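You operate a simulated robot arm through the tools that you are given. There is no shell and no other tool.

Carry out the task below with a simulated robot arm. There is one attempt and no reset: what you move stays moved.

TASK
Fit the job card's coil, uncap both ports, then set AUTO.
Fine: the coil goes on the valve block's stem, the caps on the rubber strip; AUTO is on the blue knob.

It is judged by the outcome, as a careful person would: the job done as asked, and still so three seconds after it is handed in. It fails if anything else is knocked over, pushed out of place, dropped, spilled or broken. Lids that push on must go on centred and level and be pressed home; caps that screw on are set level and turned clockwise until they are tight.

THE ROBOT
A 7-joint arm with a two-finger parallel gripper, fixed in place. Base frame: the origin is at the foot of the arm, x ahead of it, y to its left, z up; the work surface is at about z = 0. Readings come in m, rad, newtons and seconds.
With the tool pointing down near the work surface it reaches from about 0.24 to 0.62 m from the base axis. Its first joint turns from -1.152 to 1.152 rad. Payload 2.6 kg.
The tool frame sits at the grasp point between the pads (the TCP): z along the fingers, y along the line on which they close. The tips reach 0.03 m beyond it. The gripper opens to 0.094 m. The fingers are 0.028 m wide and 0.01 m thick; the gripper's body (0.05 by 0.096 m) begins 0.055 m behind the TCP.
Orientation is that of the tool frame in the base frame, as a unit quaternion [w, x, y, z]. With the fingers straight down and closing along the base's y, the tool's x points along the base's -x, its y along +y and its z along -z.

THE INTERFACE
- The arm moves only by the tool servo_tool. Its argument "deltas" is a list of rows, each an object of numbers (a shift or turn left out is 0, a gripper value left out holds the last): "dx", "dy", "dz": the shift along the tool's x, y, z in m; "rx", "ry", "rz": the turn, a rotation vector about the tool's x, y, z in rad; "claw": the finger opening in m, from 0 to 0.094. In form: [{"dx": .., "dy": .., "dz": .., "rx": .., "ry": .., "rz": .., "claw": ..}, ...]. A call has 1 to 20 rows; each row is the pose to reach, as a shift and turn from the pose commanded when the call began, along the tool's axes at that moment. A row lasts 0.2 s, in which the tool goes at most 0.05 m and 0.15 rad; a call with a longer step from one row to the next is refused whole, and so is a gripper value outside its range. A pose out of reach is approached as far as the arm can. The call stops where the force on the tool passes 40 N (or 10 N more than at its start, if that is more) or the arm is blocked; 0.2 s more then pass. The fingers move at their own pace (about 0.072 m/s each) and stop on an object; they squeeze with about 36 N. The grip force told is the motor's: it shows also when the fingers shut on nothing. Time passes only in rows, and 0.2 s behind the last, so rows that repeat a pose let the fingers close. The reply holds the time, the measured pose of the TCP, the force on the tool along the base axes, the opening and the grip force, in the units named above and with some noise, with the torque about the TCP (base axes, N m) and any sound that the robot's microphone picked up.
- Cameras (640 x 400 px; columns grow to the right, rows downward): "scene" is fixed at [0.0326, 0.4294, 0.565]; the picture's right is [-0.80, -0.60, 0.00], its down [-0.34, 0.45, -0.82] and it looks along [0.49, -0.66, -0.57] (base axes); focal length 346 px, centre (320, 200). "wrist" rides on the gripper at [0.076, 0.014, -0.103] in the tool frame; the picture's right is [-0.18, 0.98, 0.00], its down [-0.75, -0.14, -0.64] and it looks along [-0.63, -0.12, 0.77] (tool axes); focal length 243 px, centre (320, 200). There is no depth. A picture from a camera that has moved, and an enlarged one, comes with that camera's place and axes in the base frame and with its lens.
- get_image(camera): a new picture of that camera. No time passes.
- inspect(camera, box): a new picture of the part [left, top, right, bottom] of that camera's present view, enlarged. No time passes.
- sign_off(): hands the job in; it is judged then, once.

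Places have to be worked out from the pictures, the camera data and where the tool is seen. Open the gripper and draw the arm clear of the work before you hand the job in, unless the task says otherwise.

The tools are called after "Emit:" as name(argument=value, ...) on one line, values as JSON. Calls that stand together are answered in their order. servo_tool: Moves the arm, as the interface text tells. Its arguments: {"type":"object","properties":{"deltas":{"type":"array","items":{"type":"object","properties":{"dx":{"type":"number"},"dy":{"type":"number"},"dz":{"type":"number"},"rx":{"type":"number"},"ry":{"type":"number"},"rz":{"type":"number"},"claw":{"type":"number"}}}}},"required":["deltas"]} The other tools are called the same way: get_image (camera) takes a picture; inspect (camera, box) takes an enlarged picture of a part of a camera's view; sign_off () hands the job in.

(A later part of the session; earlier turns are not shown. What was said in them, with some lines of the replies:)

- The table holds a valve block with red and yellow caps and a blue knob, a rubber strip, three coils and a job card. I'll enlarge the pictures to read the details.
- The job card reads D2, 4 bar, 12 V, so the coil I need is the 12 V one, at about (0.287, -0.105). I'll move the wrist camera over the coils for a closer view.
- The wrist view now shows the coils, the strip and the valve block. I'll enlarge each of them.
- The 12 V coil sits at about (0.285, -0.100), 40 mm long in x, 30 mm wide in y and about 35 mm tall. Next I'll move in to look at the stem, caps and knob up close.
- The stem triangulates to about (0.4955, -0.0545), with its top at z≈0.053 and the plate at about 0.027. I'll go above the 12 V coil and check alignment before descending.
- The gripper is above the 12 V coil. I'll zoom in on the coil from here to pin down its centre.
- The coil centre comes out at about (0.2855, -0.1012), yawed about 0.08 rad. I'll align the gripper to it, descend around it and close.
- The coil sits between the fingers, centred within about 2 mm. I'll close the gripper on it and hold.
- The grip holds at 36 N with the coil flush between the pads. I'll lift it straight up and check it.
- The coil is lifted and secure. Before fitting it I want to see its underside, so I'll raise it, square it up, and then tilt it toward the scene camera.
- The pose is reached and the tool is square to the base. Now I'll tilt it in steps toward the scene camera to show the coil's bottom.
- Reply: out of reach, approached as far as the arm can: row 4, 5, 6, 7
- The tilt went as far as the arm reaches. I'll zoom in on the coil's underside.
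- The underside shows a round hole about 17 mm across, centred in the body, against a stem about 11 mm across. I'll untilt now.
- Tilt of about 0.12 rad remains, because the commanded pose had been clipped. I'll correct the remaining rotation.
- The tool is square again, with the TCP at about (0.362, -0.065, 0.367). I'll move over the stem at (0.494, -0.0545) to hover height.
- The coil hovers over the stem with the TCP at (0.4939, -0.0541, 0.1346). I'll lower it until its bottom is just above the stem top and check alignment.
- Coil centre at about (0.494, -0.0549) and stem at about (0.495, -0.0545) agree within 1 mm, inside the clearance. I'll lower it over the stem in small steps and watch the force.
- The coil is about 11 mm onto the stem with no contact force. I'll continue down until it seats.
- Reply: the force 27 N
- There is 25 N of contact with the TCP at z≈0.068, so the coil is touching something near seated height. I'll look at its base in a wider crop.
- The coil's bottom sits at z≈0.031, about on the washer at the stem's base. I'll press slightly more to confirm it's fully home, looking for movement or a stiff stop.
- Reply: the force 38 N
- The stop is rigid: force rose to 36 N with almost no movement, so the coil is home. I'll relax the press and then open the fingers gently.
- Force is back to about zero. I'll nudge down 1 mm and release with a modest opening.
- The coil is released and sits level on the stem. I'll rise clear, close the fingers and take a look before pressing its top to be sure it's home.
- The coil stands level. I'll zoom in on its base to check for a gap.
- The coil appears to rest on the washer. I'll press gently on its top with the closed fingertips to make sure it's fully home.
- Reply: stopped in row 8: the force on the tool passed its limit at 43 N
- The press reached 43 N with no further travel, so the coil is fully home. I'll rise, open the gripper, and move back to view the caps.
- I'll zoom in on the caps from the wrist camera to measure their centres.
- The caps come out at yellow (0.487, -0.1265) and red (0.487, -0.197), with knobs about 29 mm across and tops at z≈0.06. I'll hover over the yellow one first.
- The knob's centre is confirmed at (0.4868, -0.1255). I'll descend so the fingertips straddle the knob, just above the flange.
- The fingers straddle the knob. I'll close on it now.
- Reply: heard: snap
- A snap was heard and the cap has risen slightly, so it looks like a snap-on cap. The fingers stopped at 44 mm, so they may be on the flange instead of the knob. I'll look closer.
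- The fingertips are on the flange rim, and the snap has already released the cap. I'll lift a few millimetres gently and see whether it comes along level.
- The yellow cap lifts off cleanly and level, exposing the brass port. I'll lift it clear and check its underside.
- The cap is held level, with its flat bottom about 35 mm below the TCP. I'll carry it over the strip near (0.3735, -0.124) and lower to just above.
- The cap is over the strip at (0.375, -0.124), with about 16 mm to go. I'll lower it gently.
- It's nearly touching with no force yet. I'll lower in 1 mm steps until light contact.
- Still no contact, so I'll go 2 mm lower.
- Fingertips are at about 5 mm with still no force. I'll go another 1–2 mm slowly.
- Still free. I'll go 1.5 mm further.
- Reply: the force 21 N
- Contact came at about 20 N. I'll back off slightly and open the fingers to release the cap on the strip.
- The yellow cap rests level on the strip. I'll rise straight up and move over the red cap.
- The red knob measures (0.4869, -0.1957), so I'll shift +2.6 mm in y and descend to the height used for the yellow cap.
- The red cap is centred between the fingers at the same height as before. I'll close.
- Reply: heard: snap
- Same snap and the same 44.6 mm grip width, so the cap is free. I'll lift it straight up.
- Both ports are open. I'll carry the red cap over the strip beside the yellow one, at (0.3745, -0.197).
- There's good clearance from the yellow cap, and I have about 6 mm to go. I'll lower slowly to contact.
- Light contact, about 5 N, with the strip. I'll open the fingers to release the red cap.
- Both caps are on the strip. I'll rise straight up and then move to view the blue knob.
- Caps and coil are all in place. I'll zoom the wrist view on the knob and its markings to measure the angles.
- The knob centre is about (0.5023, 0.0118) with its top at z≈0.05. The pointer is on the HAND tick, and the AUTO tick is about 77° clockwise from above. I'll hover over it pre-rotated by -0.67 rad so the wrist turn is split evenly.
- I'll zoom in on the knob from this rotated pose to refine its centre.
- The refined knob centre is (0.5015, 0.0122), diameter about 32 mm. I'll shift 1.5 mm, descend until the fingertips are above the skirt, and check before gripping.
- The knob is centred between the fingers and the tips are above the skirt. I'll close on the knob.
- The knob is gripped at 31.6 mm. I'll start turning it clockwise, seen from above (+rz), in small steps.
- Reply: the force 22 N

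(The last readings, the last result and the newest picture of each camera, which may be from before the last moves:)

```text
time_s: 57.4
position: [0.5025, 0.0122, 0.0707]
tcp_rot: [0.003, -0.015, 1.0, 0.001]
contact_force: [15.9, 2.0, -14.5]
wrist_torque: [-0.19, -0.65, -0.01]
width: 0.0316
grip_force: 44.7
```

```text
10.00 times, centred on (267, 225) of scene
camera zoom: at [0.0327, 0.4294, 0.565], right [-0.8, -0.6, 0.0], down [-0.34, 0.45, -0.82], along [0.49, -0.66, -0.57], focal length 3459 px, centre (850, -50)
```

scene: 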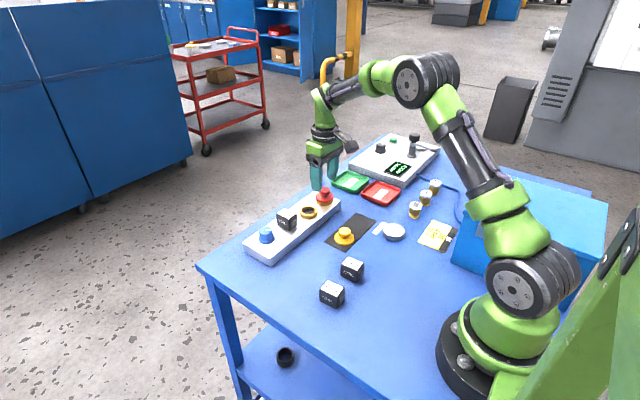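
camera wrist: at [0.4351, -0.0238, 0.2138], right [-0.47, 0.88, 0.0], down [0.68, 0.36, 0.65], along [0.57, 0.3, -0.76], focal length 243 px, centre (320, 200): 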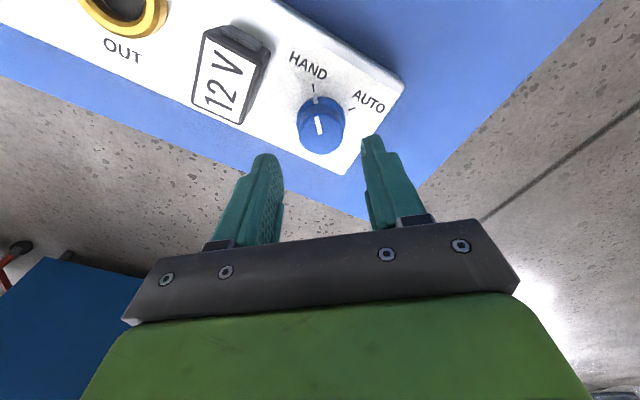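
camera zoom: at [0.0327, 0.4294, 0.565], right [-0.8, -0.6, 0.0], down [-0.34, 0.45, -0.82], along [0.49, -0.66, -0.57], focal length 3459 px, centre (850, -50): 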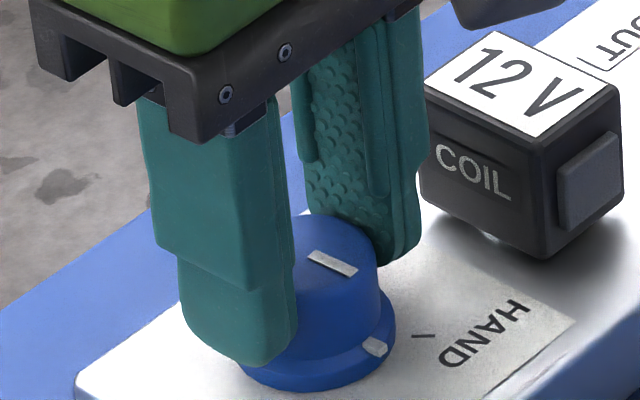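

The knob is turning with the gripper and the pointer is about halfway. There's some side load, so I'll shift about 1.5 mm to relieve it and continue turning to AUTO.

Emit:
servo_tool(deltas=[{"dx": -0.001, "dz": 0.001, "rz": 0.0}, {"dx": -0.0015, "dz": 0.0015, "rz": 0.08}, {"dx": -0.0015, "dz": 0.0015, "rz": 0.16}, {"dx": -0.0015, "dz": 0.0015, "rz": 0.24}, {"dx": -0.0015, "dz": 0.0015, "rz": 0.32}, {"dx": -0.0015, "dz": 0.0015, "rz": 0.4}, {"dx": -0.0015, "dz": 0.0015, "rz": 0.48}, {"dx": -0.0015, "dz": 0.0015, "rz": 0.56}, {"dx": -0.0015, "dz": 0.0015, "rz": 0.64}, {"dx": -0.0015, "dz": 0.0015, "rz": 0.64}])

Emit:
inspect(camera="wrist", box=[240, 90, 400, 220])

Emit:
inspect(camera="scene", box=[235, 205, 299, 245])

```text
time_s: 59.1
position: [0.5038, 0.0108, 0.0685]
tcp_rot: [0.001, 0.234, 0.972, 0.001]
contact_force: [-2.7, 1.2, 1.7]
wrist_torque: [-0.24, -0.27, 0.02]
width: 0.0314
grip_force: 44.7
stopped in row 8: the force on the tool passed its limit at 40 N (the readings are from after the stop); the commanded pose is now the measured one
```

```text
3.08 times, centred on (320, 155) of wrist
camera zoom: at [0.4416, 0.0584, 0.1734], right [0.61, 0.79, 0.0], down [0.61, -0.47, 0.64], along [0.51, -0.39, -0.77], focal length 746 px, centre (320, 338)
```

zoom: 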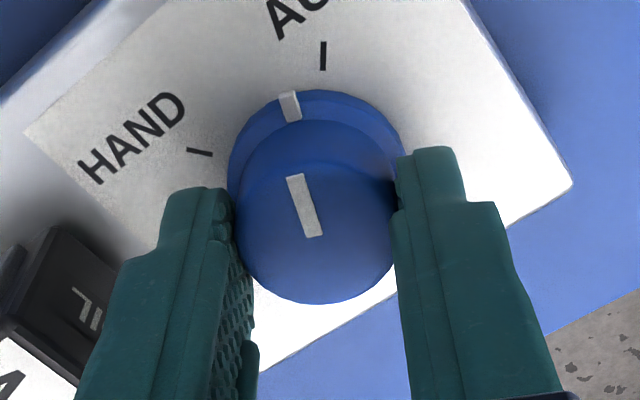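

```text
10.00 times, centred on (267, 225) of scene
camera zoom: at [0.0326, 0.4295, 0.565], right [-0.8, -0.6, 0.0], down [-0.34, 0.45, -0.82], along [0.49, -0.66, -0.57], focal length 3459 px, centre (850, -50)
```

zoom: 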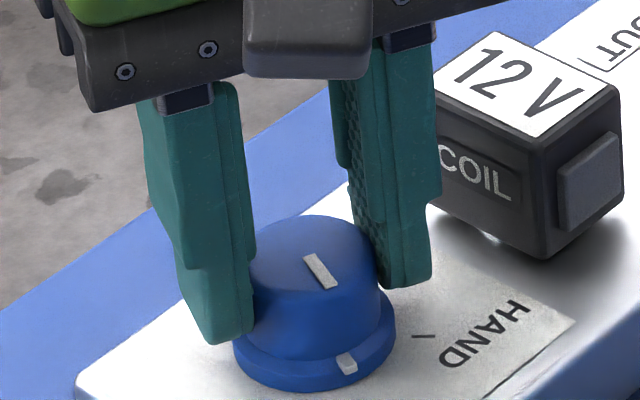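

The pointer is at about 159°, with the AUTO tick at about 141°. The turn stopped on side-force and the grip slipped slightly, so I'll continue turning in smaller increments.

Emit:
servo_tool(deltas=[{"rz": 0.06}, {"rz": 0.12}, {"rz": 0.18}, {"rz": 0.24}, {"rz": 0.24}])

Emit:
inspect(camera="wrist", box=[240, 90, 400, 220])

```text
time_s: 60.3
position: [0.5048, 0.0103, 0.07]
tcp_rot: [0.0, 0.348, 0.937, 0.0]
contact_force: [-10.2, -3.1, 10.2]
wrist_torque: [-0.23, 0.19, -0.01]
width: 0.0312
grip_force: 44.9
```

```text
3.08 times, centred on (320, 155) of wrist
camera zoom: at [0.4546, 0.0713, 0.1735], right [0.78, 0.62, 0.0], down [0.48, -0.6, 0.64], along [0.4, -0.5, -0.77], focal length 746 px, centre (320, 338)
```

zoom: 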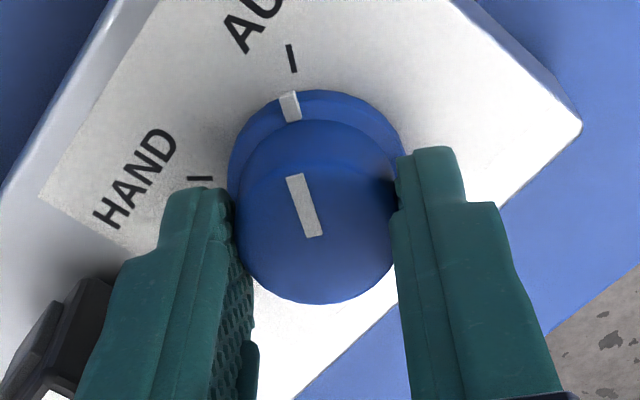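

The pointer is now about 5–6° short of the AUTO tick. I'll turn another 0.1 rad.

Emit:
servo_tool(deltas=[{"rz": 0.05}, {"rz": 0.1}, {"rz": 0.1}])

Emit:
inspect(camera="wrist", box=[240, 90, 400, 220])

Emit:
inspect(camera="scene", box=[235, 210, 299, 250])

```text
time_s: 61.1
position: [0.5032, 0.0117, 0.0707]
tcp_rot: [0.0, 0.395, 0.919, 0.0]
contact_force: [-17.0, -6.0, 13.2]
wrist_torque: [-0.08, 0.66, 0.43]
width: 0.0312
grip_force: 44.7
```

```text
3.08 times, centred on (320, 155) of wrist
camera zoom: at [0.4608, 0.0756, 0.1735], right [0.84, 0.54, 0.0], down [0.42, -0.64, 0.64], along [0.35, -0.54, -0.77], focal length 746 px, centre (320, 338)
```

zoom: 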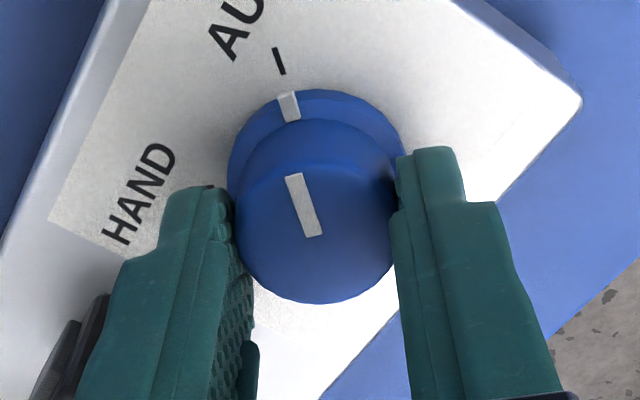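

```text
10.00 times, centred on (267, 230) of scene
camera zoom: at [0.0325, 0.4294, 0.565], right [-0.8, -0.6, 0.0], down [-0.34, 0.45, -0.82], along [0.49, -0.66, -0.57], focal length 3459 px, centre (850, -100)
```

zoom: 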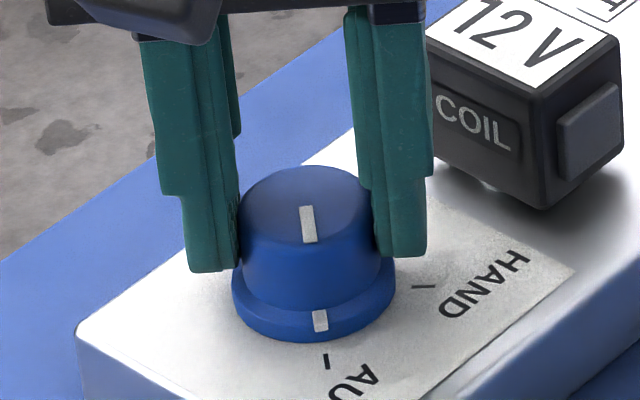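

The pointer measures 141.1° against the AUTO tick at 140.9°, so it's on AUTO. The z torque suggests it's at its stop. I'll relieve the side load and open the fingers without turning.

Emit:
servo_tool(deltas=[{"dx": 0.0004, "dy": -0.001, "dz": -0.0008}, {"dx": 0.0008, "dy": -0.002, "dz": -0.0015}, {"dx": 0.0008, "dy": -0.002, "dz": -0.0015}])

```text
time_s: 62.0
position: [0.5025, 0.0097, 0.07]
tcp_rot: [0.002, 0.392, 0.92, 0.002]
contact_force: [4.6, -0.3, -2.4]
wrist_torque: [0.33, 0.65, 0.0]
width: 0.0311
grip_force: 45.0
stopped in row 3: the force on the tool passed its limit at 42 N (the readings are from after the stop); the commanded pose is now the measured one
```

The loads are now small. I'll open the fingers and check the pointer.

Emit:
servo_tool(deltas=[{"claw": 0.038}, {"claw": 0.046}, {"claw": 0.048}])

Emit:
inspect(camera="wrist", box=[240, 90, 400, 220])

Emit:
inspect(camera="scene", box=[235, 210, 299, 250])

```text
time_s: 62.9
position: [0.5037, 0.0108, 0.0694]
tcp_rot: [0.002, 0.393, 0.92, 0.0]
contact_force: [0.2, -0.2, -0.2]
wrist_torque: [0.02, 0.05, 0.01]
width: 0.0478
grip_force: 0.1
```

```text
3.08 times, centred on (320, 155) of wrist
camera zoom: at [0.4597, 0.0755, 0.1734], right [0.84, 0.55, 0.0], down [0.42, -0.64, 0.64], along [0.36, -0.54, -0.76], focal length 746 px, centre (320, 338)
```

zoom: 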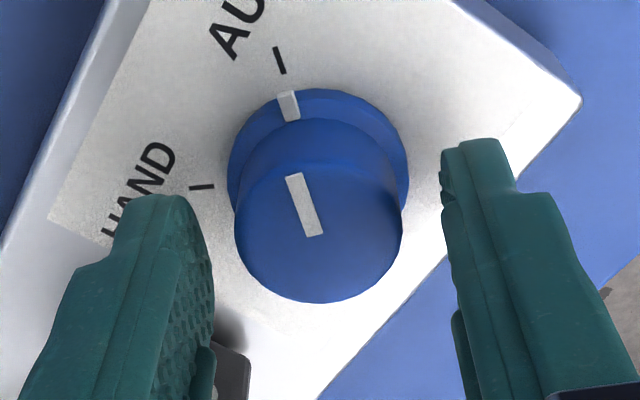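

```text
10.00 times, centred on (267, 230) of scene
camera zoom: at [0.0326, 0.4294, 0.565], right [-0.8, -0.6, 0.0], down [-0.34, 0.45, -0.82], along [0.49, -0.66, -0.57], focal length 3459 px, centre (850, -100)
```

zoom: 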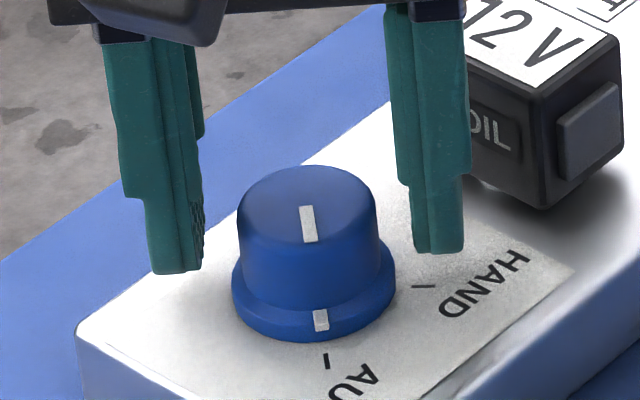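

The knob stays on AUTO after release. I'll rise straight up, unwind the wrist, and inspect everything.

Emit:
servo_tool(deltas=[{"dz": -0.015}, {"dz": -0.045}, {"dz": -0.085}, {"dz": -0.125, "rz": -0.1}, {"dz": -0.15, "rz": -0.22}, {"dz": -0.17, "rz": -0.34}, {"dz": -0.18, "rz": -0.46}, {"dz": -0.18, "rz": -0.58}, {"dz": -0.18, "rz": -0.7}, {"dz": -0.18, "rz": -0.8}, {"dz": -0.18, "rz": -0.8}])

Emit:
get_image(camera="scene")

Emit:
get_image(camera="wrist")

```text
time_s: 65.2
position: [0.5021, 0.0114, 0.2502]
tcp_rot: [0.002, 0.003, 1.0, 0.0]
contact_force: [0.7, 0.2, 0.3]
wrist_torque: [0.02, 0.0, 0.02]
width: 0.0479
grip_force: 0.1
```

```text
taken
```

scene: 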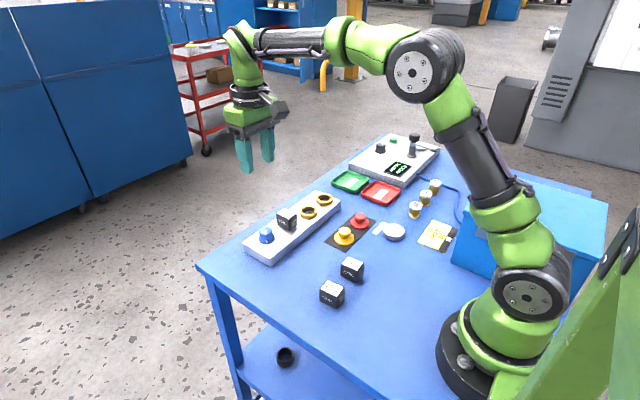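

```text
taken
camera wrist: at [0.4251, 0.0255, 0.3533], right [0.19, 0.98, 0.0], down [0.75, -0.14, 0.65], along [0.63, -0.12, -0.76], focal length 243 px, centre (320, 200)
```

wrist: 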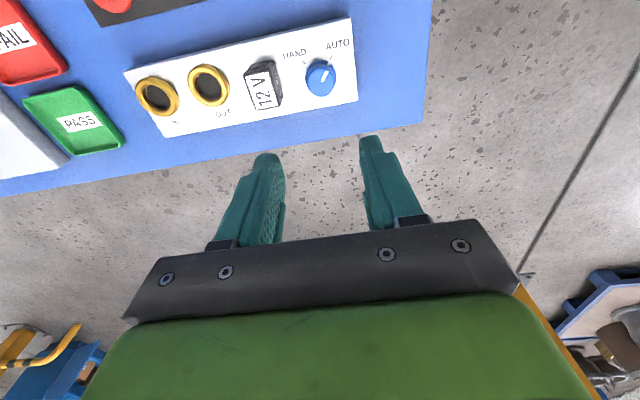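

Everything looks in place. I'll open the gripper fully and draw the arm back toward its starting pose, then do a final close inspection.

Emit:
servo_tool(deltas=[{"dx": 0.02, "dy": -0.033, "dz": -0.01, "claw": 0.094}, {"dx": 0.04, "dy": -0.066, "dz": -0.02}, {"dx": 0.06, "dy": -0.1, "dz": -0.03}, {"dx": 0.08, "dy": -0.133, "dz": -0.04}, {"dx": 0.1, "dy": -0.166, "dz": -0.05}, {"dx": 0.118, "dy": -0.197, "dz": -0.062}, {"dx": 0.118, "dy": -0.197, "dz": -0.062}])

Emit:
inspect(camera="scene", box=[235, 185, 345, 255])

Emit:
inspect(camera="scene", box=[320, 200, 400, 250])

Emit:
get_image(camera="wrist")

Emit:
inspect(camera="scene", box=[270, 205, 302, 235])

```text
time_s: 66.8
position: [0.3824, -0.1859, 0.3126]
tcp_rot: [0.002, 0.003, 1.0, 0.0]
contact_force: [-0.7, -0.6, 0.3]
wrist_torque: [0.0, -0.02, 0.01]
width: 0.0943
grip_force: 0.1
```

```text
5.71 times, centred on (290, 220) of scene
camera zoom: at [0.0326, 0.4294, 0.565], right [-0.8, -0.6, 0.0], down [-0.34, 0.45, -0.82], along [0.49, -0.66, -0.57], focal length 1976 px, centre (491, 86)
```

zoom: 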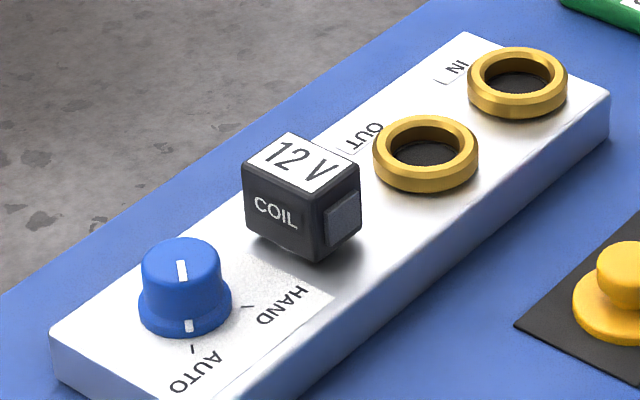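

```text
8.00 times, centred on (360, 225) of scene
camera zoom: at [0.0326, 0.4294, 0.565], right [-0.8, -0.6, 0.0], down [-0.34, 0.45, -0.82], along [0.49, -0.66, -0.57], focal length 2767 px, centre (0, 0)
```

zoom: 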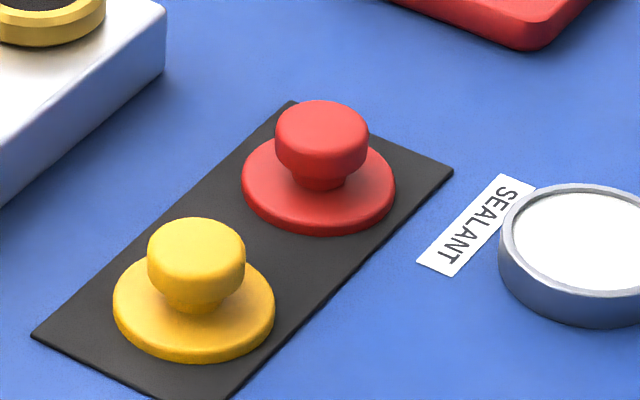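

```text
taken
camera wrist: at [0.3046, -0.1711, 0.4145], right [0.19, 0.98, 0.0], down [0.75, -0.15, 0.65], along [0.63, -0.12, -0.76], focal length 243 px, centre (320, 200)
```

wrist: 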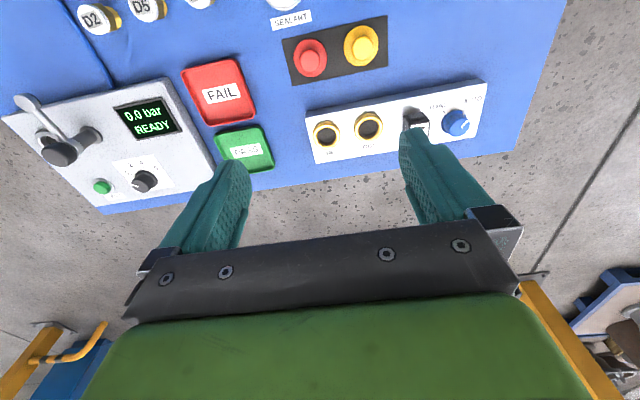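

```text
13.33 times, centred on (286, 220) of scene
camera zoom: at [0.0326, 0.4294, 0.565], right [-0.8, -0.6, 0.0], down [-0.34, 0.45, -0.82], along [0.49, -0.66, -0.57], focal length 4612 px, centre (773, -67)
```

zoom: 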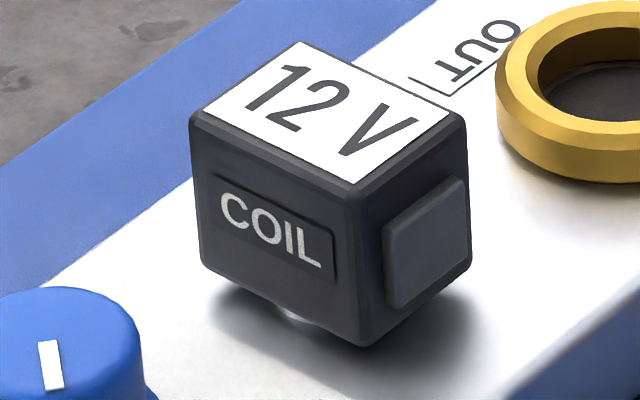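

Final check: the 12 V coil is level on the stem, both ports are open, and both caps are flat on the rubber strip. The knob points to AUTO, nothing else has moved, and the arm is clear with the gripper open. I'm handing in the job.

Emit:
sign_off()

```text
The job is handed in.
```

I fitted the coil, uncapped both ports and set the knob to AUTO, in that order, then handed the job in. I don't have the judge's result.

- **Coil:** The job card calls for 12 V, so I fitted the 12 V coil on the valve block's stem. It sits level, and pressing on top to about 43 N gave no further travel, so I take it as fully home. By my measurements its underside may be up to 2 mm above the washer at the foot of the stem. That is within my measuring error.
- **Caps:** Both came off with a snap when I gripped their rims. They are lying flat on the rubber strip, and both ports are open.
- **Knob:** It points at the AUTO mark to within about 1° and stayed there after I let go.

In the last pictures nothing else had moved. The gripper is open and the arm is back near where it started.
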